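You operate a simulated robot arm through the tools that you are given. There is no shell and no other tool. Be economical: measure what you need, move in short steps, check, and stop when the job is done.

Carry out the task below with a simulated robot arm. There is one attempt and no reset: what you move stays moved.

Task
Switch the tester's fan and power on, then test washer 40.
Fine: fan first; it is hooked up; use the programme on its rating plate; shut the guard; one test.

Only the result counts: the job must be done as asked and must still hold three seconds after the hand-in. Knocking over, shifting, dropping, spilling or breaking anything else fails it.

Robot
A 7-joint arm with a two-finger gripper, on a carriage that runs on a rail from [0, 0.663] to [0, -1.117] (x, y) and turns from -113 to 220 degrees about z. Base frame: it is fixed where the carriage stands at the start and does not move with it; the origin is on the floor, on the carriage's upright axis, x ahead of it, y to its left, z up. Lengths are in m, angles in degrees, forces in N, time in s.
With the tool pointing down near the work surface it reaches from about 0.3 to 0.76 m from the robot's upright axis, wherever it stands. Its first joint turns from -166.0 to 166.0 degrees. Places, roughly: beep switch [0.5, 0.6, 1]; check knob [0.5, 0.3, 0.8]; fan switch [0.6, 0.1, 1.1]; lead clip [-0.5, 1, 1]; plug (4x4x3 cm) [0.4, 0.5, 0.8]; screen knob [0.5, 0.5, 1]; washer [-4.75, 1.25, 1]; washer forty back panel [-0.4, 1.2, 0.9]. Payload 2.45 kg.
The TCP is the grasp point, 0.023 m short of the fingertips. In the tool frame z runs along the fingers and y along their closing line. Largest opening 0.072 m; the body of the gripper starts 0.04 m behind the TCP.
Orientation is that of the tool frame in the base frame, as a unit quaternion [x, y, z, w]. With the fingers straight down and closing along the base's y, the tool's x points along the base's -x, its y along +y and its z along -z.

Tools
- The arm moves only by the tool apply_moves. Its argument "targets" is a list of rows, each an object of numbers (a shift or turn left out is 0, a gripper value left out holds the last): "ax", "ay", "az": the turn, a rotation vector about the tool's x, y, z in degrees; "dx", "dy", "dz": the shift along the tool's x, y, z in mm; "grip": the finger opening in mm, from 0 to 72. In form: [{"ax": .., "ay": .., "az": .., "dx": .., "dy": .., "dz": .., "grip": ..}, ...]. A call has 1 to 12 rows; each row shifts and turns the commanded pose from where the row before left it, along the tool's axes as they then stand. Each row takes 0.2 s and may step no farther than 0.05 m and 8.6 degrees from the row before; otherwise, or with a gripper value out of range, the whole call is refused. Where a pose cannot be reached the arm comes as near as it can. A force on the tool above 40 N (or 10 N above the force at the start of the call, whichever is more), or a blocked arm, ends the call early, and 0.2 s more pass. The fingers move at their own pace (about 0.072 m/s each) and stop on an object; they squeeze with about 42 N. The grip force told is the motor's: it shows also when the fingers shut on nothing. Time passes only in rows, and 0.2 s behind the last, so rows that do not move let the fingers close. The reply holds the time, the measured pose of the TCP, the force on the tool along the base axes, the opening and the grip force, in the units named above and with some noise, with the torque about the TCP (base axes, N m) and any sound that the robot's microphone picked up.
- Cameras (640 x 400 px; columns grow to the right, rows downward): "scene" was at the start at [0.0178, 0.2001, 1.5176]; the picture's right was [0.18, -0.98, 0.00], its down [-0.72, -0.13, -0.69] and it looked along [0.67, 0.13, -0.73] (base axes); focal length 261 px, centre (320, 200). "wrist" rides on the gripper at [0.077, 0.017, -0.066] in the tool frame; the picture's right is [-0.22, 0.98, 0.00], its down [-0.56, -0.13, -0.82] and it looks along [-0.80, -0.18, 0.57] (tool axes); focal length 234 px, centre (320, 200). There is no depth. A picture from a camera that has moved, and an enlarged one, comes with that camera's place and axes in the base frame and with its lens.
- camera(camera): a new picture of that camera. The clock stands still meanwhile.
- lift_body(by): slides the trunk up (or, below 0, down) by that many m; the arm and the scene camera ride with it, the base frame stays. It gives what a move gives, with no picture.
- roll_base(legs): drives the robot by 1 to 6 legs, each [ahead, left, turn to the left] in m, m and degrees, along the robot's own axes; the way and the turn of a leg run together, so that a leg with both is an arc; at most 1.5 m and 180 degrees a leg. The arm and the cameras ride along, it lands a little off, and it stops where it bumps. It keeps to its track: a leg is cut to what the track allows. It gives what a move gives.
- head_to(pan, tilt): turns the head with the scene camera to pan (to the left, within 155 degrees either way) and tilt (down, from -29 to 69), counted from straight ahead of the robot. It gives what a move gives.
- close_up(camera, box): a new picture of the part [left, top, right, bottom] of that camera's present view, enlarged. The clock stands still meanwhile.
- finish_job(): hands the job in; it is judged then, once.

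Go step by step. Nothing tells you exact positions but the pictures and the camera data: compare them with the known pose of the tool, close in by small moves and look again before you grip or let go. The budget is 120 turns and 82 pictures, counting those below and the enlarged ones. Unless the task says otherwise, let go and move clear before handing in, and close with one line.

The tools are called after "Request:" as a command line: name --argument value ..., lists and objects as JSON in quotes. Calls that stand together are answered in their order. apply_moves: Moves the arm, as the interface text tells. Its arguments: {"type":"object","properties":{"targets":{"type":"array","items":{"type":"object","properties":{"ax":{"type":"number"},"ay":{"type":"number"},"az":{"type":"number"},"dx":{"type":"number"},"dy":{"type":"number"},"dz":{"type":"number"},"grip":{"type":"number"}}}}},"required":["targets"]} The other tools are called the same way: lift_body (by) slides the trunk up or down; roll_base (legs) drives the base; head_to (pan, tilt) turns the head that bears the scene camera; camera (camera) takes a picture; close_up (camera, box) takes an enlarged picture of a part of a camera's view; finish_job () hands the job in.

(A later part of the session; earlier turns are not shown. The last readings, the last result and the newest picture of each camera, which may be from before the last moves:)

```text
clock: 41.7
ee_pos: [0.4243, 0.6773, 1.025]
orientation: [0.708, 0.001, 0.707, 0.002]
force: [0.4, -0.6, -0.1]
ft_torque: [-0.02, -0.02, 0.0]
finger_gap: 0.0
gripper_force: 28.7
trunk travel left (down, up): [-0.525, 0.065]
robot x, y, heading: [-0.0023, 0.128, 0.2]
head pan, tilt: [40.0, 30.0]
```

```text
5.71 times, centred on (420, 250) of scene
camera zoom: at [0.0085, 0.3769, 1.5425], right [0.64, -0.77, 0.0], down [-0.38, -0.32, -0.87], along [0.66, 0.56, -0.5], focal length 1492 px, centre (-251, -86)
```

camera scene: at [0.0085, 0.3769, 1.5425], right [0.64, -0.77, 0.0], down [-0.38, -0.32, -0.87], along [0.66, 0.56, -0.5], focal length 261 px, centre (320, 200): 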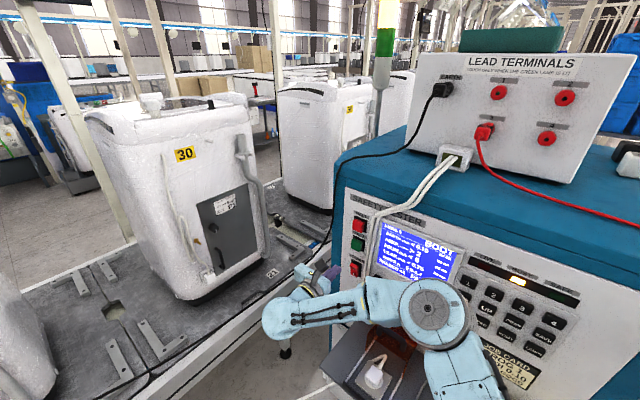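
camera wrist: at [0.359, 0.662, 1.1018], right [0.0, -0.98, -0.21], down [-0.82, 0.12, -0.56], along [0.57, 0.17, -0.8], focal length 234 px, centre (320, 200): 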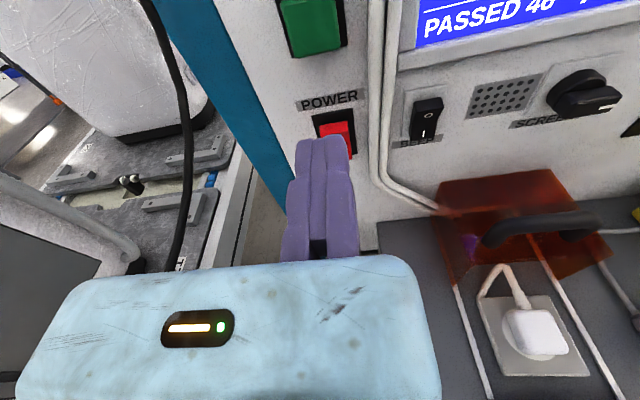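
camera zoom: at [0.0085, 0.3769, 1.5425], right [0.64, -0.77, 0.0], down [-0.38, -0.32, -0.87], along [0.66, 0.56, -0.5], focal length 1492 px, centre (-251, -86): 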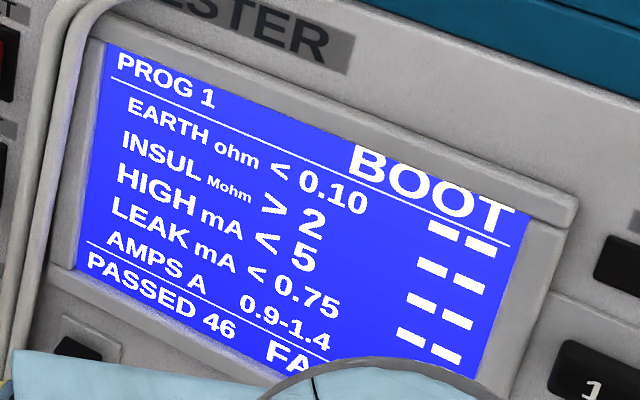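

The keypad's "2" is at about (0.536, 0.340, 1.093). I'll raise the arm and roll to it.

Request:
apply_moves --targets '[{"dx": 35}, {"dx": 33}]'

Request:
roll_base --legs '[[0, -0.337, 0]]'

Request:
camera --camera "wrist"

Request:
camera --camera "scene"

```text
clock: 42.3
ee_pos: [0.4251, 0.6788, 1.0911]
orientation: [0.707, 0.0, 0.707, 0.002]
force: [-0.5, -0.1, -0.6]
ft_torque: [0.03, 0.01, 0.0]
finger_gap: 0.0
gripper_force: 28.8
trunk travel left (down, up): [-0.525, 0.065]
robot x, y, heading: [0.0001, 0.1318, 0.2]
head pan, tilt: [40.0, 30.0]
```

```text
clock: 44.6
ee_pos: [0.4249, 0.3442, 1.0915]
orientation: [0.707, -0.001, 0.707, 0.003]
force: [1.1, -0.6, 0.0]
ft_torque: [0.0, 0.01, 0.0]
finger_gap: 0.0
gripper_force: 28.5
trunk travel left (down, up): [-0.525, 0.065]
robot x, y, heading: [-0.0015, -0.2018, -0.1]
head pan, tilt: [40.0, 30.0]
```

```text
38 pictures are left
camera wrist: at [0.3606, 0.3276, 1.1704], right [0.0, -0.98, -0.21], down [-0.82, 0.13, -0.56], along [0.57, 0.17, -0.8], focal length 234 px, centre (320, 200)
```

wrist: 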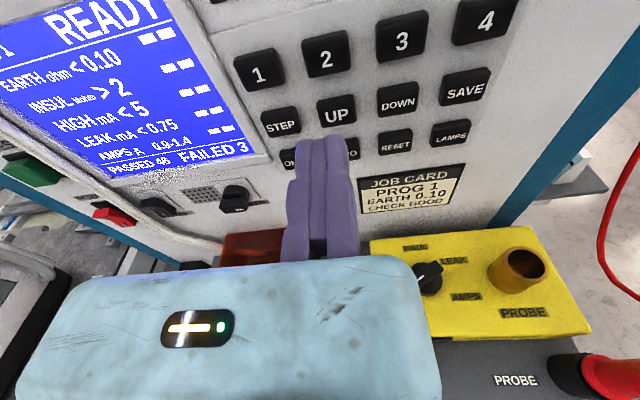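

```text
37 pictures are left
camera scene: at [0.0088, 0.0419, 1.5426], right [0.64, -0.77, 0.0], down [-0.38, -0.32, -0.87], along [0.66, 0.56, -0.5], focal length 261 px, centre (320, 200)
```

scene: 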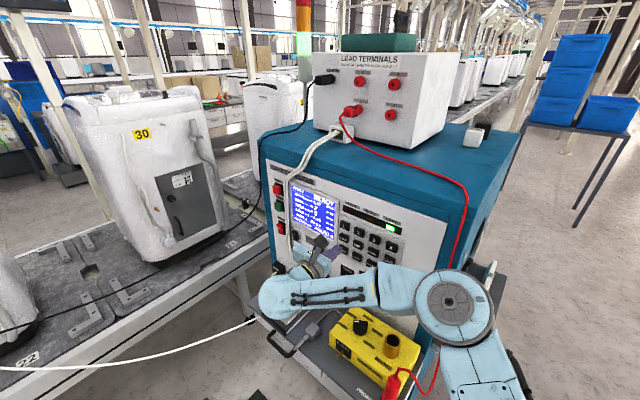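

READY is showing, with PROG 1 loaded. I'll approach key 2.

Request:
apply_moves --targets '[{"dx": 5, "dy": 5, "dz": 40}, {"dz": 20}]'

Request:
camera --camera "wrist"

```text
clock: 45.2
ee_pos: [0.4863, 0.3387, 1.0977]
orientation: [0.708, 0.001, 0.706, 0.003]
force: [0.8, 1.0, 0.9]
ft_torque: [0.01, 0.0, 0.03]
finger_gap: 0.0
gripper_force: 28.8
trunk travel left (down, up): [-0.525, 0.065]
robot x, y, heading: [0.0026, -0.2017, -0.4]
head pan, tilt: [40.0, 30.0]
```

```text
36 pictures are left
camera wrist: at [0.4216, 0.3228, 1.1757], right [0.0, -0.98, -0.21], down [-0.82, 0.13, -0.56], along [0.57, 0.17, -0.8], focal length 234 px, centre (320, 200)
```

wrist: 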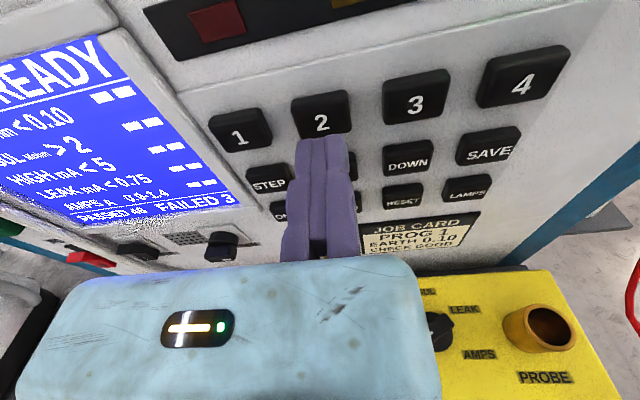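

Request:
apply_moves --targets '[{"dz": 12}, {"dz": 5}, {"dz": 4}, {"dz": 3}, {"dz": 3}]'

Request:
camera --camera "wrist"

```text
clock: 46.4
ee_pos: [0.5132, 0.3388, 1.0976]
orientation: [0.708, 0.0, 0.707, 0.003]
force: [-2.9, -0.4, 0.2]
ft_torque: [0.03, -0.02, -0.02]
finger_gap: 0.0061
gripper_force: 29.0
trunk travel left (down, up): [-0.525, 0.065]
robot x, y, heading: [-0.0017, -0.2059, 0.1]
head pan, tilt: [40.0, 30.0]
heard: click
```

```text
35 pictures are left
camera wrist: at [0.4471, 0.3225, 1.1758], right [0.0, -0.98, -0.21], down [-0.82, 0.12, -0.56], along [0.57, 0.17, -0.8], focal length 234 px, centre (320, 200)
```

wrist: 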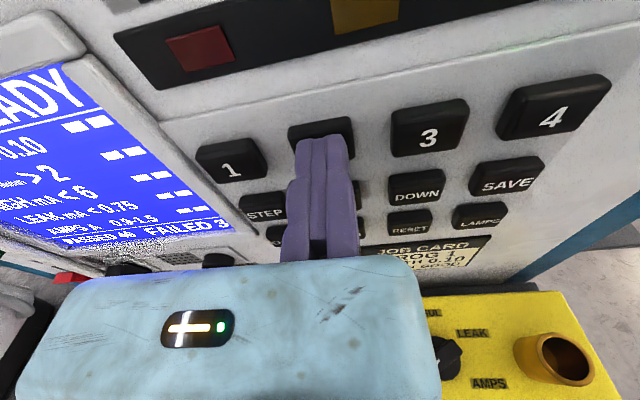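

Click: the limits on the screen changed, for example 5 to 6. I'll retract straight back and confirm.

Request:
apply_moves --targets '[{"dz": -45, "grip": 0}, {"dz": -45}]'

Request:
close_up --camera "scene" --box '[260, 170, 420, 280]'

Request:
camera --camera "scene"

```text
clock: 47.0
ee_pos: [0.4224, 0.3383, 1.0963]
orientation: [0.708, 0.0, 0.707, 0.004]
force: [0.7, -0.4, 0.2]
ft_torque: [0.0, -0.03, 0.02]
finger_gap: 0.0
gripper_force: 27.9
trunk travel left (down, up): [-0.525, 0.065]
robot x, y, heading: [-0.0016, -0.2029, -0.1]
head pan, tilt: [40.0, 30.0]
```

```text
3.64 times, centred on (340, 225) of scene
camera zoom: at [0.0089, 0.0418, 1.5426], right [0.64, -0.77, 0.0], down [-0.38, -0.32, -0.87], along [0.66, 0.56, -0.5], focal length 949 px, centre (247, 109)
```

zoom: 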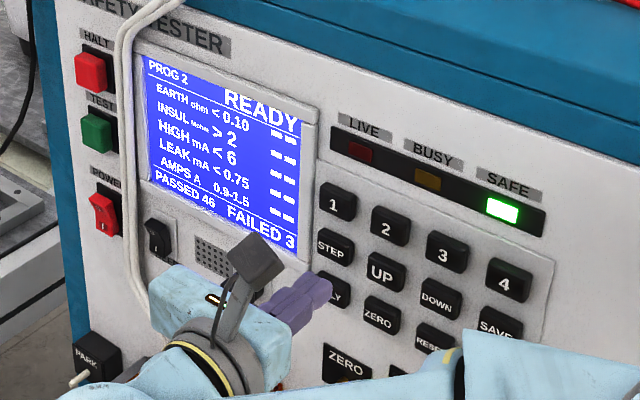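

```text
33 pictures are left
camera scene: at [0.0089, 0.0418, 1.5426], right [0.64, -0.77, 0.0], down [-0.38, -0.32, -0.87], along [0.66, 0.56, -0.5], focal length 261 px, centre (320, 200)
```

scene: 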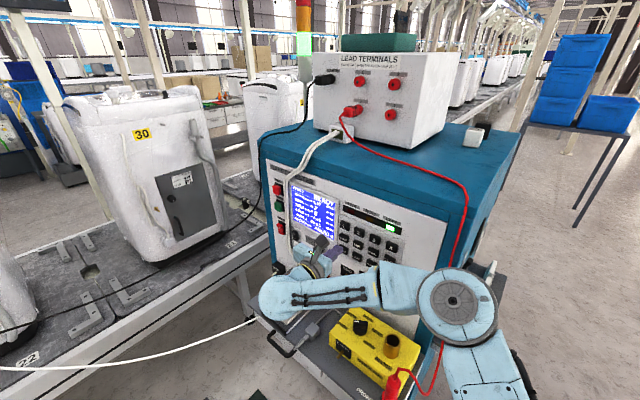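

PROG 2 is READY with SAFE green. Next is the guard, so I'll zoom in on its handle and rails.

Request:
head_to --pan 40 --tilt 45

Request:
apply_moves --targets '[{"dz": -25, "dy": 40}, {"dy": 48}, {"dy": 48}, {"dy": 48}]'

Request:
camera --camera "scene"

```text
clock: 47.7
ee_pos: [0.4242, 0.339, 1.0963]
orientation: [0.708, 0.0, 0.706, 0.004]
force: [-0.2, -0.1, -0.8]
ft_torque: [-0.01, -0.01, -0.01]
finger_gap: 0.0001
gripper_force: 28.3
trunk travel left (down, up): [-0.525, 0.065]
robot x, y, heading: [0.0015, -0.1995, 0.1]
head pan, tilt: [40.0, 45.0]
```

```text
clock: 48.7
ee_pos: [0.3953, 0.1544, 1.0983]
orientation: [0.708, 0.002, 0.707, 0.002]
force: [-0.3, 0.1, 0.2]
ft_torque: [-0.02, 0.0, 0.0]
finger_gap: 0.0
gripper_force: 28.4
trunk travel left (down, up): [-0.525, 0.065]
robot x, y, heading: [-0.0004, -0.2003, -0.1]
head pan, tilt: [40.0, 45.0]
```

```text
32 pictures are left
camera scene: at [0.0018, 0.0361, 1.52], right [0.64, -0.77, 0.0], down [-0.54, -0.45, -0.71], along [0.54, 0.45, -0.71], focal length 261 px, centre (320, 200)
```

scene: 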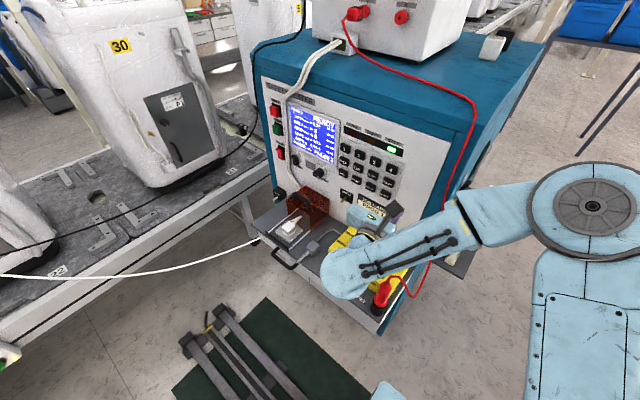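

Request:
close_up --camera "scene" --box '[240, 160, 360, 280]'

```text
3.33 times, centred on (300, 220) of scene
camera zoom: at [0.0018, 0.0361, 1.52], right [0.64, -0.77, 0.0], down [-0.54, -0.45, -0.71], along [0.54, 0.45, -0.71], focal length 870 px, centre (387, 133)
```

zoom: 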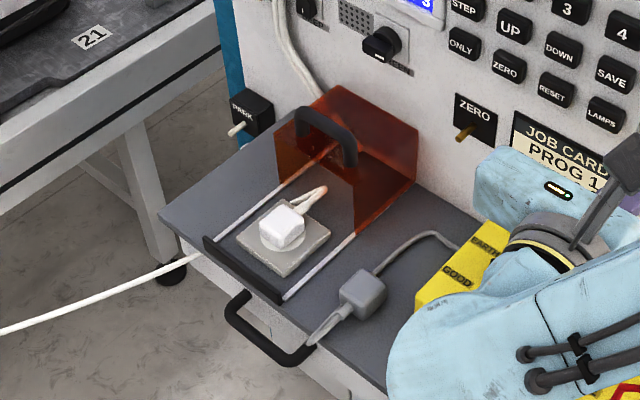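

The guard's bar handle is near (0.46, 0.505, 0.876). I'll point the tool down with the fingers closing along x, open them, and look from above.

Request:
apply_moves --targets '[{"ay": -8.2, "dx": 20}, {"ay": -8.2}, {"ay": -8.2}, {"ay": -8.2}, {"ay": -8.2}, {"ay": -8.2}, {"ay": -8.2}, {"ay": -8.2}, {"ay": -8.2}, {"ay": -8.2}, {"ay": -8}]'

Request:
apply_moves --targets '[{"az": -8.2}, {"az": -8.2}, {"az": -8.2}, {"az": -8.2}, {"az": -8.2}, {"az": -8.2}, {"az": -8.2}, {"az": -8.2}, {"az": -8.2}, {"az": -8.2}, {"az": -8, "grip": 60}]'

Request:
roll_base --legs '[[0, 0.35, 0]]'

Request:
camera --camera "wrist"

```text
clock: 50.3
ee_pos: [0.4989, 0.1988, 1.0767]
orientation: [0.951, -0.004, 0.309, -0.005]
force: [-9.2, 1.4, 1.2]
ft_torque: [-0.13, -1.16, -0.08]
finger_gap: 0.0
gripper_force: 28.3
out of reach, approached as far as the arm can: row 2, 3, 4, 5, 6, 7
trunk travel left (down, up): [-0.525, 0.065]
robot x, y, heading: [-0.004, -0.2007, -0.1]
head pan, tilt: [40.0, 45.0]
stopped in row 7: the force on the tool passed its limit at 90 N (the readings are from after the stop); the commanded pose is now the measured one
```

```text
clock: 52.7
ee_pos: [0.2343, 0.0988, 0.7123]
orientation: [0.677, 0.666, 0.227, 0.214]
force: [-0.7, -0.6, -0.5]
ft_torque: [-0.03, 0.01, 0.0]
finger_gap: 0.0527
gripper_force: 0.1
out of reach, approached as far as the arm can: row 2, 3, 4, 5, 6, 7, 8, 9, 10, 11
trunk travel left (down, up): [-0.525, 0.065]
robot x, y, heading: [-0.0001, -0.2038, 0.0]
head pan, tilt: [40.0, 45.0]
```

```text
clock: 53.9
ee_pos: [0.2365, 0.163, 0.7139]
orientation: [0.683, 0.662, 0.223, 0.215]
force: [0.0, 0.2, -0.1]
ft_torque: [0.01, 0.01, -0.01]
finger_gap: 0.06
gripper_force: 0.0
trunk travel left (down, up): [-0.525, 0.065]
robot x, y, heading: [-0.0001, -0.1239, -0.4]
head pan, tilt: [40.0, 45.0]
stopped in leg 1: the robot was blocked; the commanded pose is now the measured one
```

```text
30 pictures are left
camera wrist: at [0.2145, 0.2397, 0.7794], right [0.78, -0.25, 0.57], down [-0.6, -0.56, 0.58], along [0.17, -0.79, -0.58], focal length 234 px, centre (320, 200)
```

wrist: 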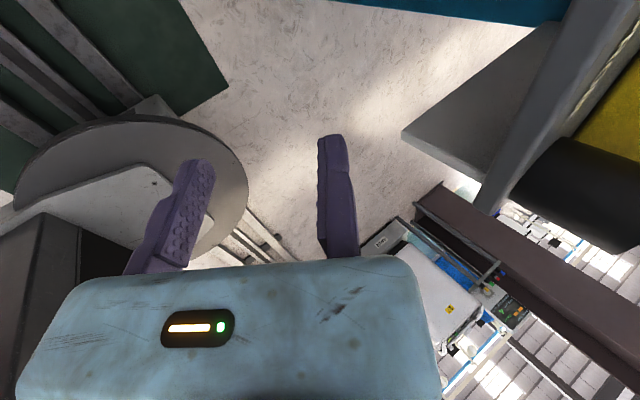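

That went badly: the arm hit its reach limit, wandered low and blocked. I'll look before doing anything more.

Request:
camera --camera "scene"

```text
29 pictures are left
camera scene: at [-0.0006, 0.1055, 1.5217], right [0.64, -0.77, 0.0], down [-0.54, -0.45, -0.71], along [0.55, 0.45, -0.7], focal length 261 px, centre (320, 200)
```

scene: 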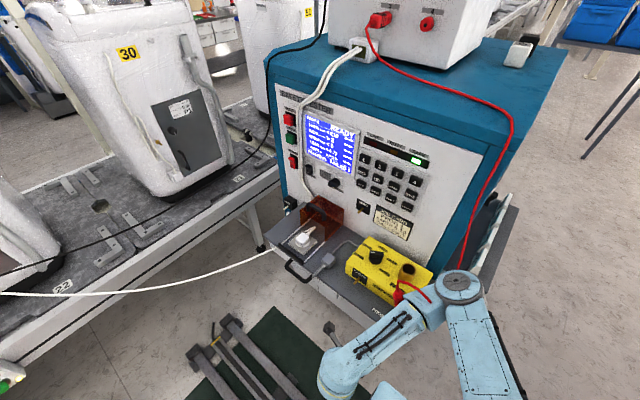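

Request:
close_up --camera "scene" --box '[310, 180, 530, 340]'

Request:
close_up --camera "scene" --box '[270, 90, 440, 210]'

```text
2.50 times, centred on (420, 260) of scene
camera zoom: at [-0.0006, 0.1055, 1.5217], right [0.64, -0.77, 0.0], down [-0.54, -0.45, -0.71], along [0.55, 0.45, -0.7], focal length 653 px, centre (70, 50)
```

zoom: 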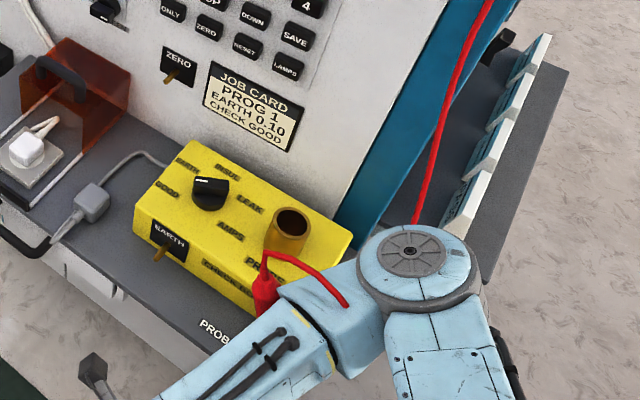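

```text
3.33 times, centred on (355, 150) of scene
camera zoom: at [-0.0006, 0.1055, 1.5217], right [0.64, -0.77, 0.0], down [-0.54, -0.45, -0.71], along [0.55, 0.45, -0.7], focal length 870 px, centre (203, 367)
```

zoom: 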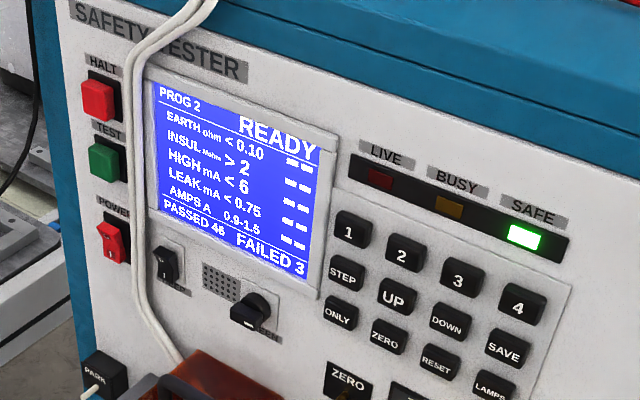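

Nothing seems displaced: PROG 2 is still READY and the cards and probe are standing. I'll reverse away to the right.

Request:
roll_base --legs '[[0, -0.1, 0], [0, -0.35, 0]]'

Request:
camera --camera "scene"

```text
clock: 57.0
ee_pos: [0.2372, -0.2824, 0.7101]
orientation: [0.681, 0.663, 0.222, 0.216]
force: [0.2, -0.6, -0.9]
ft_torque: [0.0, 0.03, 0.02]
finger_gap: 0.06
gripper_force: 0.1
trunk travel left (down, up): [-0.525, 0.065]
robot x, y, heading: [-0.001, -0.5739, -0.4]
head pan, tilt: [40.0, 45.0]
```

```text
26 pictures are left
camera scene: at [0.003, -0.3374, 1.52], right [0.64, -0.77, 0.0], down [-0.54, -0.45, -0.71], along [0.54, 0.45, -0.71], focal length 261 px, centre (320, 200)
```

scene: 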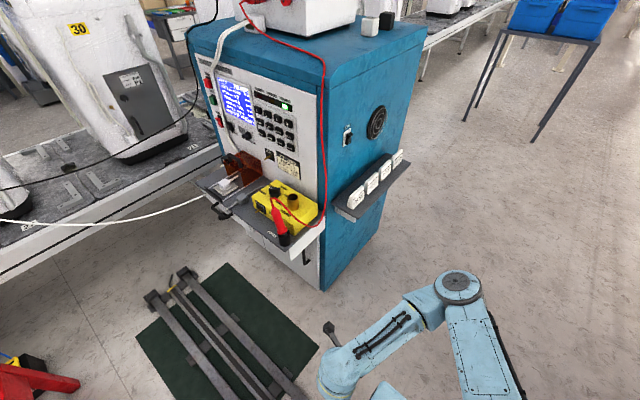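

Request:
apply_moves --targets '[{"ax": 7.2}, {"ax": 7.2}, {"ax": 7.2}, {"ax": 7.2}, {"ax": 7.3}]'

```text
clock: 57.8
ee_pos: [0.2116, -0.2844, 0.6937]
orientation: [0.763, 0.622, 0.154, 0.087]
force: [0.4, 0.2, 0.2]
ft_torque: [0.02, -0.01, -0.02]
finger_gap: 0.06
gripper_force: 0.1
out of reach, approached as far as the arm can: row 1, 2, 3, 4
trunk travel left (down, up): [-0.525, 0.065]
robot x, y, heading: [0.0009, -0.574, -0.4]
head pan, tilt: [40.0, 45.0]
stopped in row 4: the arm was blocked; the commanded pose is now the measured one
```

Request:
apply_moves --targets '[{"dx": 6, "dy": 36, "dz": -30}, {"dx": 6, "dy": 36, "dz": -30}, {"dx": 6, "dy": 36, "dz": -30}, {"dx": 6, "dy": 36, "dz": -30}, {"dx": 6, "dy": 36, "dz": -30}, {"dx": 6, "dy": 36, "dz": -30}, {"dx": 6, "dy": 36, "dz": -30}, {"dx": 6, "dy": 36, "dz": -30}]'

```text
clock: 58.6
ee_pos: [0.2125, -0.3109, 0.7411]
orientation: [0.765, 0.616, 0.165, 0.084]
force: [-0.9, 5.3, 1.7]
ft_torque: [-0.49, 0.0, -0.18]
finger_gap: 0.06
gripper_force: 0.0
out of reach, approached as far as the arm can: row 1, 2, 3
trunk travel left (down, up): [-0.525, 0.065]
robot x, y, heading: [0.0017, -0.5761, -0.2]
head pan, tilt: [40.0, 45.0]
stopped in row 3: the force on the tool passed its limit at 57 N (the readings are from after the stop); the commanded pose is now the measured one
```

Request:
head_to --pan 10 --tilt 60

Request:
camera --camera "scene"

Request:
camera --camera "wrist"

```text
clock: 59.5
ee_pos: [0.2129, -0.3106, 0.741]
orientation: [0.766, 0.616, 0.165, 0.085]
force: [1.4, 11.0, 1.0]
ft_torque: [-0.86, 0.15, -0.22]
finger_gap: 0.0601
gripper_force: 0.1
trunk travel left (down, up): [-0.525, 0.065]
robot x, y, heading: [-0.0006, -0.5751, -0.5]
head pan, tilt: [10.0, 60.0]
```

```text
25 pictures are left
camera scene: at [0.0061, -0.3782, 1.5005], right [0.17, -0.99, 0.0], down [-0.85, -0.15, -0.5], along [0.49, 0.08, -0.87], focal length 261 px, centre (320, 200)
```

scene: 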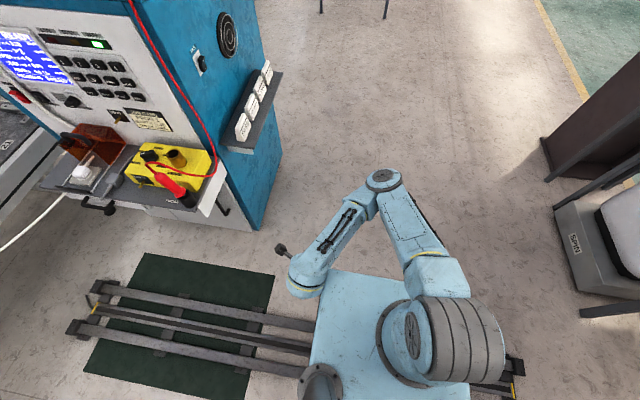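

```text
24 pictures are left
camera wrist: at [0.2196, -0.2441, 0.8199], right [0.85, -0.43, 0.29], down [-0.51, -0.58, 0.64], along [-0.11, -0.69, -0.71], focal length 234 px, centre (320, 200)
```

wrist: 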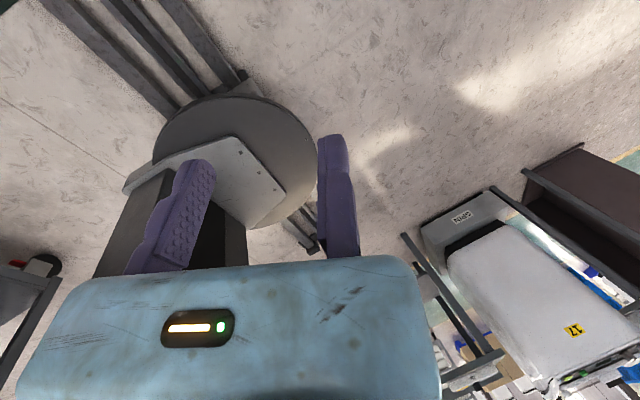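

The hand is folded against the robot's own column. I'll move it away to the left and forward.

Request:
apply_moves --targets '[{"dx": 30}, {"dx": 40}, {"dx": 30, "dy": 30}, {"dx": 20, "dy": 40}, {"dy": 45}, {"dy": 45}]'

```text
clock: 60.9
ee_pos: [0.2378, -0.303, 0.731]
orientation: [0.773, 0.601, 0.183, 0.082]
force: [-0.7, -0.7, 0.8]
ft_torque: [-0.01, 0.01, 0.0]
finger_gap: 0.0601
gripper_force: 0.0
out of reach, approached as far as the arm can: row 1, 2, 3, 4, 5, 6
trunk travel left (down, up): [-0.525, 0.065]
robot x, y, heading: [0.0059, -0.5749, -0.1]
head pan, tilt: [10.0, 60.0]
```

The wrist seems to be at a joint limit. I'll undo the rotation (az positive) so the arm can unfold in free space.

Request:
apply_moves --targets '[{"az": 8.2}, {"az": 8.2}, {"az": 8.2}, {"az": 8.2}, {"az": 8.2}, {"az": 8.2}]'

```text
clock: 62.3
ee_pos: [0.238, -0.306, 0.7312]
orientation: [0.955, 0.227, 0.192, 0.002]
force: [-0.9, 0.1, 0.3]
ft_torque: [-0.02, -0.01, -0.02]
finger_gap: 0.0601
gripper_force: 0.1
trunk travel left (down, up): [-0.525, 0.065]
robot x, y, heading: [-0.0002, -0.5754, -0.1]
head pan, tilt: [10.0, 60.0]
```

Request:
apply_moves --targets '[{"dx": 33, "dy": 17, "dz": 15}, {"dx": 33, "dy": 17, "dz": 15}, {"dx": 33, "dy": 17, "dz": 15}, {"dx": 33, "dy": 17, "dz": 15}]'

```text
clock: 63.3
ee_pos: [0.3583, -0.3127, 0.7569]
orientation: [0.951, 0.241, 0.191, 0.017]
force: [0.3, 0.1, -0.4]
ft_torque: [-0.01, -0.01, 0.03]
finger_gap: 0.0603
gripper_force: 0.1
out of reach, approached as far as the arm can: row 3, 4
trunk travel left (down, up): [-0.525, 0.065]
robot x, y, heading: [-0.0022, -0.5733, -0.3]
head pan, tilt: [10.0, 60.0]
```

Request:
apply_moves --targets '[{"ay": 8}, {"ay": 8}, {"ay": 8}, {"ay": 8}, {"ay": 8}, {"ay": 8}, {"ay": 8}]'

```text
clock: 65.1
ee_pos: [0.4005, -0.3318, 0.7761]
orientation: [0.743, 0.197, 0.635, -0.074]
force: [0.7, -0.1, -0.3]
ft_torque: [0.0, 0.0, 0.01]
finger_gap: 0.0601
gripper_force: 0.0
out of reach, approached as far as the arm can: row 7
trunk travel left (down, up): [-0.525, 0.065]
robot x, y, heading: [0.0009, -0.576, -0.3]
head pan, tilt: [10.0, 60.0]
stopped in row 7: the arm was blocked; the commanded pose is now the measured one
```

Request:
apply_moves --targets '[{"dx": 45}, {"dx": 45}, {"dx": 45}, {"dx": 45}, {"dx": 45}, {"dx": 45}, {"dx": 45}]'

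Request:
camera --camera "scene"

```text
clock: 66.7
ee_pos: [0.4371, -0.267, 1.0814]
orientation: [0.745, 0.198, 0.633, -0.075]
force: [-0.8, 0.6, 0.6]
ft_torque: [0.01, 0.05, -0.02]
finger_gap: 0.0601
gripper_force: 0.1
trunk travel left (down, up): [-0.525, 0.065]
robot x, y, heading: [0.0021, -0.5746, -0.0]
head pan, tilt: [10.0, 60.0]
```

```text
23 pictures are left
camera scene: at [0.0048, -0.3781, 1.5006], right [0.17, -0.99, 0.0], down [-0.85, -0.15, -0.5], along [0.49, 0.08, -0.87], focal length 261 px, centre (320, 200)
```

scene: 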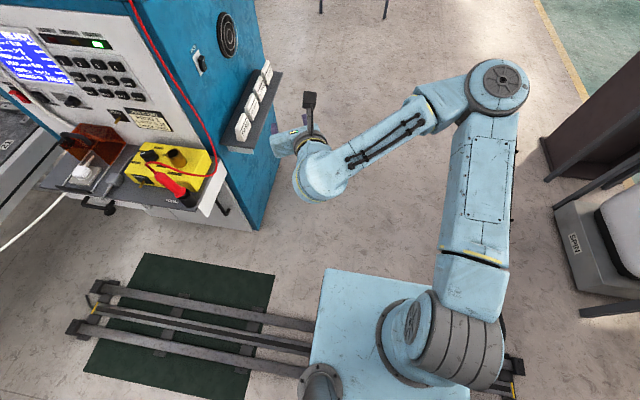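

The arm is unfolded. I'll go back to tool-down by the route that worked before, in reverse: first yaw the tool to +y.

Request:
apply_moves --targets '[{"ax": 8.5}, {"ax": 8.5}, {"ax": 8.5}, {"ax": 8.5}, {"ax": 8.5}, {"ax": 8.5}, {"ax": 8.5}, {"ax": 8.5}]'

```text
clock: 68.5
ee_pos: [0.1567, -0.1282, 1.079]
orientation: [0.603, 0.493, 0.435, -0.451]
force: [-0.1, 0.1, -0.7]
ft_torque: [0.01, 0.0, 0.0]
finger_gap: 0.0598
gripper_force: 0.2
out of reach, approached as far as the arm can: row 3, 4, 5, 6, 7, 8
trunk travel left (down, up): [-0.525, 0.065]
robot x, y, heading: [-0.0021, -0.5772, -0.4]
head pan, tilt: [10.0, 60.0]
```

Request:
apply_moves --targets '[{"ay": -8}, {"ay": -8}, {"ay": -8}, {"ay": -8}]'

Request:
camera --camera "scene"

```text
clock: 69.5
ee_pos: [0.0348, -0.1488, 1.0174]
orientation: [0.685, 0.61, 0.251, -0.308]
force: [0.2, -0.2, -0.5]
ft_torque: [0.0, 0.01, 0.02]
finger_gap: 0.0599
gripper_force: 0.0
out of reach, approached as far as the arm can: row 1, 2, 3, 4
trunk travel left (down, up): [-0.525, 0.065]
robot x, y, heading: [-0.003, -0.5744, -0.1]
head pan, tilt: [10.0, 60.0]
```

```text
22 pictures are left
camera scene: at [0.0065, -0.3782, 1.5005], right [0.17, -0.99, 0.0], down [-0.85, -0.15, -0.5], along [0.49, 0.08, -0.87], focal length 261 px, centre (320, 200)
```

scene: 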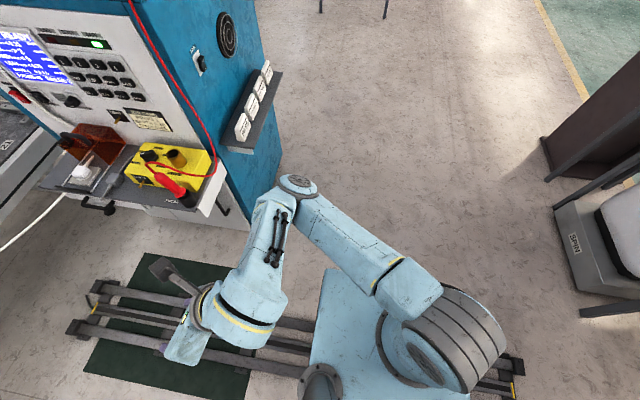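

This elbow branch runs out of range. I'll retrace my steps, go to the farther reach where the yaw worked earlier, and unwind there.

Request:
apply_moves --targets '[{"ay": 8}, {"ay": 8}, {"ay": 8}, {"ay": 8}]'

Request:
apply_moves --targets '[{"ax": -8.5}, {"ax": -8.5}, {"ax": -8.5}, {"ax": -8.5}, {"ax": -8.5}, {"ax": -8.5}, {"ax": -8.5}, {"ax": -8.5}]'

```text
clock: 70.5
ee_pos: [0.0306, -0.1057, 1.0255]
orientation: [0.589, 0.505, 0.427, -0.464]
force: [0.2, -0.4, -0.1]
ft_torque: [-0.04, -0.01, 0.04]
finger_gap: 0.0599
gripper_force: 0.0
out of reach, approached as far as the arm can: row 2, 3, 4
trunk travel left (down, up): [-0.525, 0.065]
robot x, y, heading: [0.0039, -0.5749, -0.5]
head pan, tilt: [10.0, 60.0]
```

```text
clock: 72.3
ee_pos: [0.1215, 0.0064, 0.9996]
orientation: [0.748, 0.182, 0.636, -0.057]
force: [0.2, -0.4, 0.1]
ft_torque: [0.0, 0.02, 0.03]
finger_gap: 0.0599
gripper_force: 0.1
out of reach, approached as far as the arm can: row 5, 6, 7, 8
trunk travel left (down, up): [-0.525, 0.065]
robot x, y, heading: [-0.0008, -0.5736, -0.2]
head pan, tilt: [10.0, 60.0]
```

Request:
apply_moves --targets '[{"dy": 45}, {"dy": 45}, {"dy": 45}, {"dy": 45}, {"dy": 45}, {"dy": 45}]'

```text
clock: 73.7
ee_pos: [0.2708, -0.2004, 1.0274]
orientation: [0.748, 0.181, 0.636, -0.056]
force: [0.1, -0.6, 0.5]
ft_torque: [-0.01, -0.04, 0.02]
finger_gap: 0.0599
gripper_force: 0.1
out of reach, approached as far as the arm can: row 1, 2, 3, 4, 5
trunk travel left (down, up): [-0.525, 0.065]
robot x, y, heading: [0.0002, -0.5742, -0.3]
head pan, tilt: [10.0, 60.0]
```

Request:
apply_moves --targets '[{"dy": 30, "dz": 38}, {"dy": 30, "dz": 38}, {"dy": 30, "dz": 38}, {"dy": 30, "dz": 38}, {"dy": 30, "dz": 38}, {"dy": 30, "dz": 38}, {"dy": 30, "dz": 38}, {"dy": 30, "dz": 38}]'

```text
clock: 75.5
ee_pos: [0.636, -0.3276, 1.0061]
orientation: [0.748, 0.182, 0.636, -0.054]
force: [0.5, -0.2, 0.5]
ft_torque: [-0.01, 0.01, 0.0]
finger_gap: 0.06
gripper_force: 0.0
trunk travel left (down, up): [-0.525, 0.065]
robot x, y, heading: [0.0004, -0.5748, -0.2]
head pan, tilt: [10.0, 60.0]
```

Request:
apply_moves --targets '[{"ax": 8.5}, {"ax": 8.5}, {"ax": 8.5}, {"ax": 8.5}, {"ax": 8.5}, {"ax": 8.5}, {"ax": 8.5}, {"ax": 8.5}]'

```text
clock: 77.3
ee_pos: [0.5937, -0.2361, 1.022]
orientation: [0.646, 0.34, 0.637, -0.248]
force: [-0.1, 0.5, -0.2]
ft_torque: [0.01, -0.01, -0.01]
finger_gap: 0.0596
gripper_force: 0.3
out of reach, approached as far as the arm can: row 1, 2, 3, 4, 5, 6, 7
trunk travel left (down, up): [-0.525, 0.065]
robot x, y, heading: [-0.0015, -0.5796, -0.3]
head pan, tilt: [10.0, 60.0]
```

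Request:
apply_moves --targets '[{"ax": 5}, {"ax": 5}, {"ax": 5}, {"ax": 5}]'

Request:
camera --camera "scene"

```text
clock: 78.3
ee_pos: [0.5946, -0.2365, 1.0234]
orientation: [0.592, 0.445, 0.569, -0.358]
force: [-0.2, 0.2, 0.6]
ft_torque: [0.0, 0.01, 0.01]
finger_gap: 0.06
gripper_force: 0.1
trunk travel left (down, up): [-0.525, 0.065]
robot x, y, heading: [-0.0006, -0.5759, -0.3]
head pan, tilt: [10.0, 60.0]
```

```text
21 pictures are left
camera scene: at [0.006, -0.3781, 1.5005], right [0.17, -0.99, 0.0], down [-0.85, -0.15, -0.5], along [0.49, 0.08, -0.87], focal length 261 px, centre (320, 200)
```

scene: 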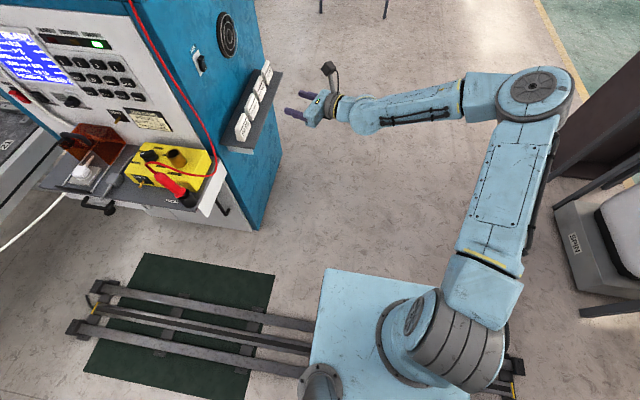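

The arm is tracking properly again. I'll continue to tool +y, then tilt down.

Request:
apply_moves --targets '[{"ax": 7}, {"ax": 7}, {"ax": 6}, {"ay": -8}, {"ay": -8}, {"ay": -8}, {"ay": -8}, {"ay": -8}, {"ay": -8}]'

```text
clock: 80.3
ee_pos: [0.5954, -0.237, 1.0228]
orientation: [0.674, 0.675, 0.229, -0.196]
force: [-0.6, -0.1, -1.0]
ft_torque: [0.02, -0.03, 0.02]
finger_gap: 0.0601
gripper_force: 0.0
trunk travel left (down, up): [-0.525, 0.065]
robot x, y, heading: [-0.0035, -0.5764, -0.4]
head pan, tilt: [10.0, 60.0]
```

Request:
apply_moves --targets '[{"ay": -8}, {"ay": -8}, {"ay": -8}, {"ay": -8}, {"ay": -3}]'

```text
clock: 81.5
ee_pos: [0.5947, -0.2374, 1.024]
orientation: [0.712, 0.702, 0.015, 0.016]
force: [0.1, 0.8, 0.3]
ft_torque: [0.0, 0.02, -0.03]
finger_gap: 0.06
gripper_force: 0.1
trunk travel left (down, up): [-0.525, 0.065]
robot x, y, heading: [0.0016, -0.5732, -0.3]
head pan, tilt: [10.0, 60.0]
```

Request:
apply_moves --targets '[{"ax": 2.5, "dz": -45}, {"dz": -45}, {"dz": -45}, {"dz": -45}, {"dz": -45}, {"dy": -48}, {"dy": -48}, {"dy": -48}, {"dy": -48}, {"dy": -48}, {"dy": -30}]'

```text
clock: 83.9
ee_pos: [0.3217, -0.2347, 1.2373]
orientation: [0.711, 0.703, 0.001, -0.001]
force: [-1.3, 0.6, 0.4]
ft_torque: [0.01, 0.01, -0.01]
finger_gap: 0.0598
gripper_force: 0.1
out of reach, approached as far as the arm can: row 5
trunk travel left (down, up): [-0.525, 0.065]
robot x, y, heading: [0.0028, -0.5713, -0.4]
head pan, tilt: [10.0, 60.0]
```

Tool-down is restored. I'll roll left to the guard at a safe height and look.

Request:
roll_base --legs '[[0, 0.73, 0]]'

Request:
camera --camera "wrist"

Request:
camera --camera "scene"

```text
clock: 88.0
ee_pos: [0.3212, 0.4977, 1.2354]
orientation: [0.711, 0.704, 0.002, -0.002]
force: [0.7, 0.5, 0.0]
ft_torque: [-0.02, -0.02, -0.04]
finger_gap: 0.0599
gripper_force: 0.0
trunk travel left (down, up): [-0.525, 0.065]
robot x, y, heading: [0.0007, 0.1579, -0.3]
head pan, tilt: [10.0, 60.0]
```

```text
20 pictures are left
camera wrist: at [0.3399, 0.576, 1.3031], right [0.97, -0.23, 0.0], down [-0.13, -0.56, 0.82], along [-0.18, -0.8, -0.58], focal length 234 px, centre (320, 200)
```

wrist: 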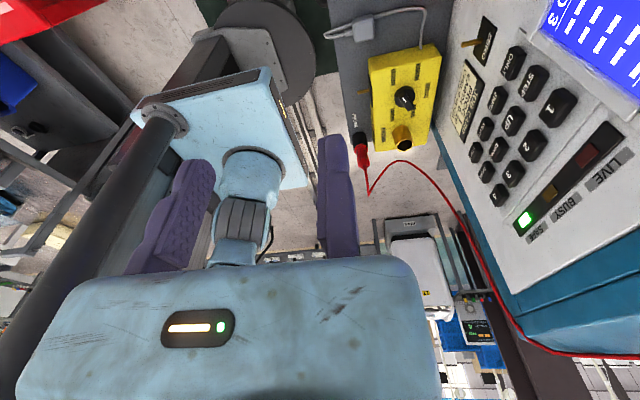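

```text
19 pictures are left
camera scene: at [0.0054, 0.3532, 1.5005], right [0.17, -0.99, 0.0], down [-0.85, -0.15, -0.5], along [0.49, 0.09, -0.87], focal length 261 px, centre (320, 200)
```

scene: 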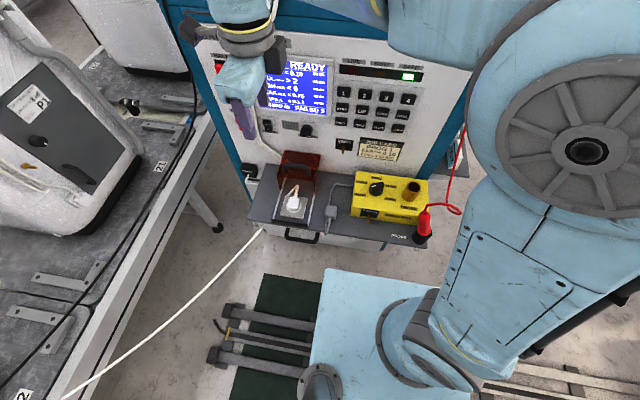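

Request:
close_up --camera "scene" --box '[240, 130, 370, 240]'

```text
3.64 times, centred on (305, 185) of scene
camera zoom: at [0.0054, 0.3532, 1.5005], right [0.17, -0.99, 0.0], down [-0.85, -0.15, -0.5], along [0.49, 0.09, -0.87], focal length 949 px, centre (374, 254)
```

zoom: 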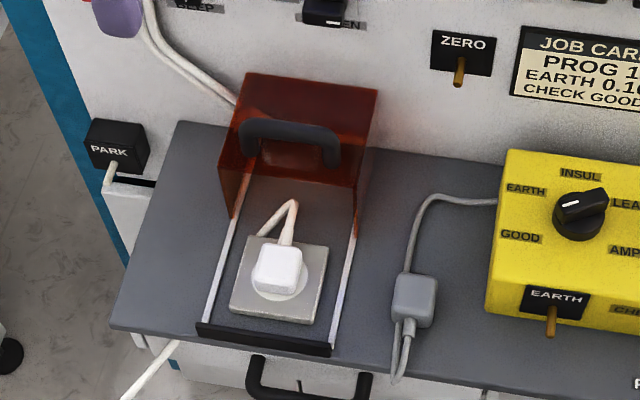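

The bail handle sits on the guard top at about (0.455, 0.507, 0.88), and the guard's front is open. I'll descend above it with a slight tilt to clear the screen knob.

Request:
apply_moves --targets '[{"dy": 20, "dz": 42}, {"dy": 20, "dz": 42, "dx": 8}, {"dy": 20, "dz": 42}, {"dy": 20, "dz": 42}, {"dy": 20, "dz": 42}, {"ax": -6}, {"ax": -6}, {"dy": 12}]'

Request:
camera --camera "wrist"

Request:
camera --camera "scene"

```text
clock: 89.8
ee_pos: [0.4324, 0.5053, 1.0291]
orientation: [0.706, 0.7, 0.075, 0.073]
force: [-0.4, 0.7, -0.1]
ft_torque: [-0.01, 0.01, -0.01]
finger_gap: 0.0603
gripper_force: 0.0
trunk travel left (down, up): [-0.525, 0.065]
robot x, y, heading: [-0.0018, 0.1572, -0.3]
head pan, tilt: [10.0, 60.0]
```

```text
17 pictures are left
camera wrist: at [0.4368, 0.5837, 1.098], right [0.95, -0.23, 0.2], down [-0.3, -0.56, 0.77], along [-0.06, -0.8, -0.6], focal length 234 px, centre (320, 200)
```

wrist: 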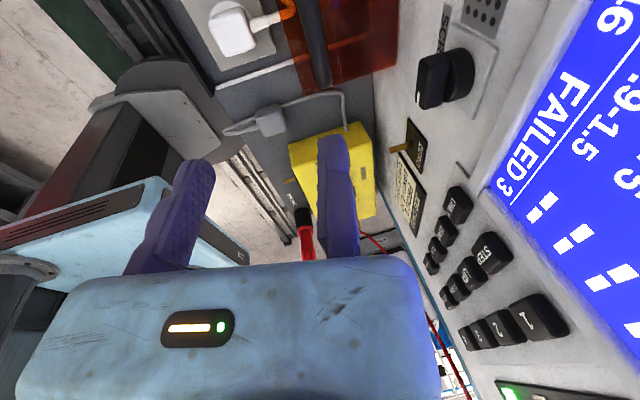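

```text
16 pictures are left
camera scene: at [0.0049, 0.3532, 1.5005], right [0.17, -0.99, 0.0], down [-0.85, -0.15, -0.5], along [0.49, 0.09, -0.87], focal length 261 px, centre (320, 200)
```

scene: 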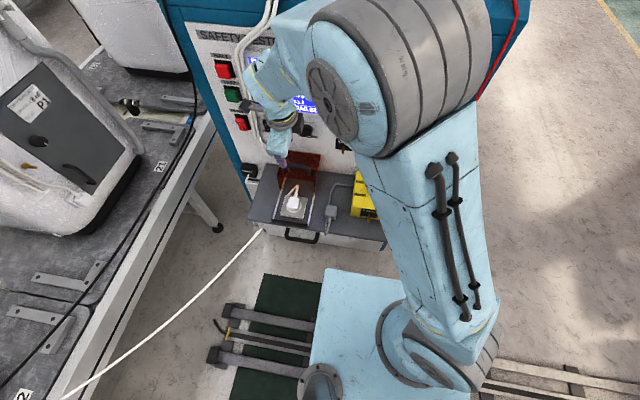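

Request:
apply_moves --targets '[{"dy": -5, "dx": 2, "dz": 40}, {"dz": 40}, {"dz": 30}]'

Request:
camera --camera "wrist"

Request:
close_up --camera "scene" --box '[240, 110, 350, 210]'

```text
clock: 90.6
ee_pos: [0.4513, 0.5084, 0.9203]
orientation: [0.707, 0.699, 0.075, 0.073]
force: [0.5, 0.6, 0.2]
ft_torque: [-0.02, -0.04, 0.02]
finger_gap: 0.0602
gripper_force: 0.1
trunk travel left (down, up): [-0.525, 0.065]
robot x, y, heading: [-0.0028, 0.1599, -0.1]
head pan, tilt: [10.0, 60.0]
```

```text
15 pictures are left
camera wrist: at [0.4563, 0.5864, 0.9882], right [0.95, -0.23, 0.2], down [-0.3, -0.56, 0.77], along [-0.06, -0.8, -0.6], focal length 234 px, centre (320, 200)
```

wrist: 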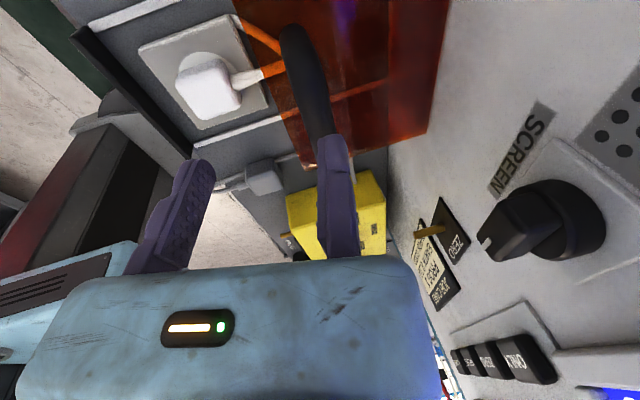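

```text
4.00 times, centred on (295, 160) of scene
camera zoom: at [0.0054, 0.3533, 1.5006], right [0.17, -0.99, 0.0], down [-0.85, -0.15, -0.5], along [0.49, 0.09, -0.87], focal length 1044 px, centre (420, 360)
```

zoom: 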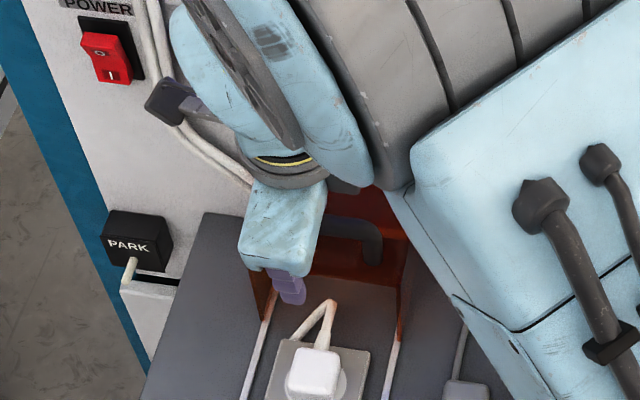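

The bar lies between the fingers (bar x ≈ 0.461). I'll go down the last bit and close.

Request:
apply_moves --targets '[{"dy": 3, "dz": 17}, {"dz": 15}]'

Request:
apply_moves --targets '[{"grip": 40}, {"grip": 20}, {"grip": 0}, {"grip": 0}]'

Request:
camera --camera "wrist"

```text
clock: 91.1
ee_pos: [0.462, 0.5104, 0.9056]
orientation: [0.706, 0.7, 0.081, 0.073]
force: [3.8, 1.1, -3.2]
ft_torque: [0.06, -0.09, 0.03]
finger_gap: 0.0603
gripper_force: 0.1
trunk travel left (down, up): [-0.525, 0.065]
robot x, y, heading: [-0.0005, 0.1565, -0.0]
head pan, tilt: [10.0, 60.0]
stopped in row 2: the force on the tool passed its limit at 83 N (the readings are from after the stop); the commanded pose is now the measured one
```

```text
clock: 92.1
ee_pos: [0.4618, 0.5107, 0.9081]
orientation: [0.706, 0.699, 0.081, 0.074]
force: [1.2, -1.1, -0.5]
ft_torque: [0.12, -0.04, 0.14]
finger_gap: 0.0148
gripper_force: 41.1
trunk travel left (down, up): [-0.525, 0.065]
robot x, y, heading: [-0.0009, 0.1603, -0.1]
head pan, tilt: [10.0, 60.0]
```

```text
13 pictures are left
camera wrist: at [0.4647, 0.5877, 0.9771], right [0.95, -0.23, 0.21], down [-0.3, -0.57, 0.77], along [-0.05, -0.79, -0.61], focal length 234 px, centre (320, 200)
```

wrist: 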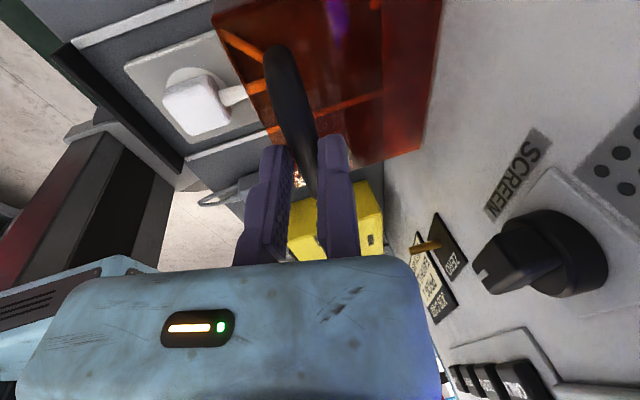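

The handle is gripped (gap 14.8 mm). I'll pull straight toward −x.

Request:
apply_moves --targets '[{"dy": -10, "dz": -2.2}, {"dy": -15, "dz": -3.3}, {"dy": -15, "dz": -3.3}]'

```text
clock: 92.9
ee_pos: [0.4192, 0.5099, 0.9069]
orientation: [0.705, 0.7, 0.083, 0.072]
force: [-0.3, -2.1, 7.1]
ft_torque: [-0.52, 0.03, -0.02]
finger_gap: 0.015
gripper_force: 41.0
trunk travel left (down, up): [-0.525, 0.065]
robot x, y, heading: [0.0001, 0.1542, -0.0]
head pan, tilt: [10.0, 60.0]
```

Request:
apply_moves --targets '[{"dy": -15, "dz": -3.3}, {"dy": -15, "dz": -3.3}, {"dy": -15, "dz": -3.3}, {"dy": -15, "dz": -3.3}, {"dy": -15, "dz": -3.3}]'

Request:
close_up --camera "scene" --box '[230, 130, 360, 250]'

```text
clock: 94.2
ee_pos: [0.3491, 0.5102, 0.9126]
orientation: [0.707, 0.698, 0.089, 0.075]
force: [-2.9, 1.0, 5.0]
ft_torque: [-0.02, 0.13, -0.05]
finger_gap: 0.0016
gripper_force: 25.0
trunk travel left (down, up): [-0.525, 0.065]
robot x, y, heading: [-0.0021, 0.1578, 0.1]
head pan, tilt: [10.0, 60.0]
stopped in row 5: the force on the tool passed its limit at 42 N (the readings are from after the stop); the commanded pose is now the measured one
```

```text
3.33 times, centred on (295, 190) of scene
camera zoom: at [0.004, 0.3515, 1.5012], right [0.17, -0.99, 0.0], down [-0.85, -0.15, -0.5], along [0.49, 0.09, -0.87], focal length 870 px, centre (403, 233)
```

zoom: 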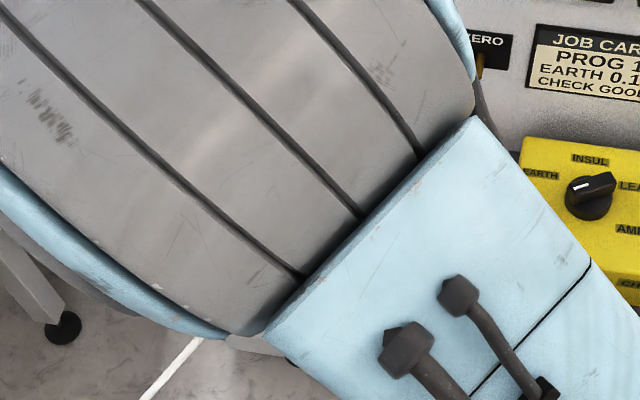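

The guard hit its stop and the fingers slid off the bar. I'll lift up and check.

Request:
apply_moves --targets '[{"dz": -15, "grip": 0}, {"dz": -40}, {"dz": -45}, {"dz": -45}]'

Request:
camera --camera "wrist"

```text
clock: 95.2
ee_pos: [0.3173, 0.5089, 1.0513]
orientation: [0.707, 0.698, 0.087, 0.076]
force: [0.5, -0.2, 0.2]
ft_torque: [-0.02, 0.01, -0.03]
finger_gap: 0.0
gripper_force: 28.7
trunk travel left (down, up): [-0.525, 0.065]
robot x, y, heading: [-0.0032, 0.1561, -0.4]
head pan, tilt: [10.0, 60.0]
```

```text
11 pictures are left
camera wrist: at [0.3198, 0.5863, 1.1198], right [0.95, -0.23, 0.22], down [-0.31, -0.57, 0.76], along [-0.05, -0.79, -0.61], focal length 234 px, centre (320, 200)
```

wrist: 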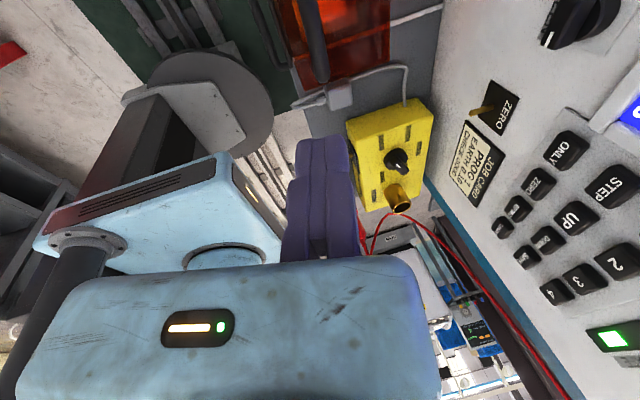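

The guard has slid about 0.116 m, to the stop bar. Next I'll set up to press TEST, turning the wrist so the camera faces the robot, then tilting the fingers toward the panel.

Request:
apply_moves --targets '[{"az": -8.2}, {"az": -8.2}, {"az": -8.2}, {"az": -8.2}, {"az": -8.2}, {"az": -8.2}, {"az": -8.2}, {"az": -8.2}, {"az": -8.2}, {"az": -8.2}, {"az": -8}]'

```text
clock: 97.7
ee_pos: [0.3161, 0.5082, 1.0492]
orientation: [0.004, 0.993, 0.007, 0.115]
force: [1.7, 0.5, 0.7]
ft_torque: [0.0, 0.02, 0.01]
finger_gap: 0.0
gripper_force: 28.9
trunk travel left (down, up): [-0.525, 0.065]
robot x, y, heading: [-0.0018, 0.1561, -0.2]
head pan, tilt: [10.0, 60.0]
```

Request:
apply_moves --targets '[{"ay": -8, "dz": -20}, {"ay": -8}, {"ay": -8}, {"ay": -8}, {"ay": -8}]'

Request:
roll_base --legs '[[0, 0.13, 0]]'

Request:
camera --camera "wrist"

```text
clock: 98.8
ee_pos: [0.31, 0.5075, 1.0702]
orientation: [0.007, 0.894, 0.006, 0.448]
force: [0.4, 0.2, -0.8]
ft_torque: [-0.04, 0.0, -0.03]
finger_gap: 0.0
gripper_force: 28.8
trunk travel left (down, up): [-0.525, 0.065]
robot x, y, heading: [0.0004, 0.1555, -0.1]
head pan, tilt: [10.0, 60.0]
```

```text
clock: 100.2
ee_pos: [0.3096, 0.6384, 1.0704]
orientation: [0.008, 0.894, 0.005, 0.448]
force: [-0.1, -0.1, -0.5]
ft_torque: [0.02, -0.01, 0.03]
finger_gap: 0.0
gripper_force: 29.2
trunk travel left (down, up): [-0.525, 0.065]
robot x, y, heading: [-0.0026, 0.2843, -0.1]
head pan, tilt: [10.0, 60.0]
```

```text
10 pictures are left
camera wrist: at [0.2126, 0.6574, 1.0478], right [0.14, 0.97, 0.19], down [-0.32, -0.14, 0.94], along [0.94, -0.19, 0.29], focal length 234 px, centre (320, 200)
```

wrist: 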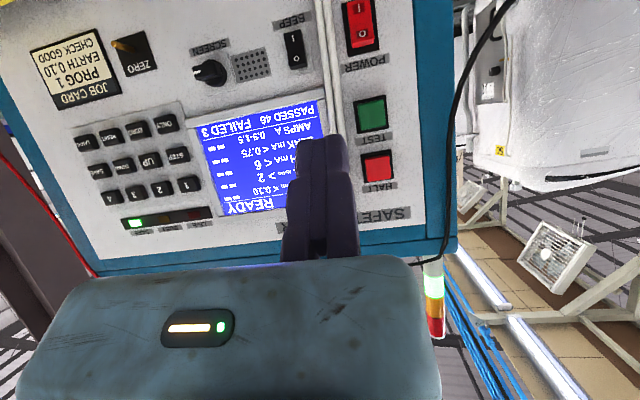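

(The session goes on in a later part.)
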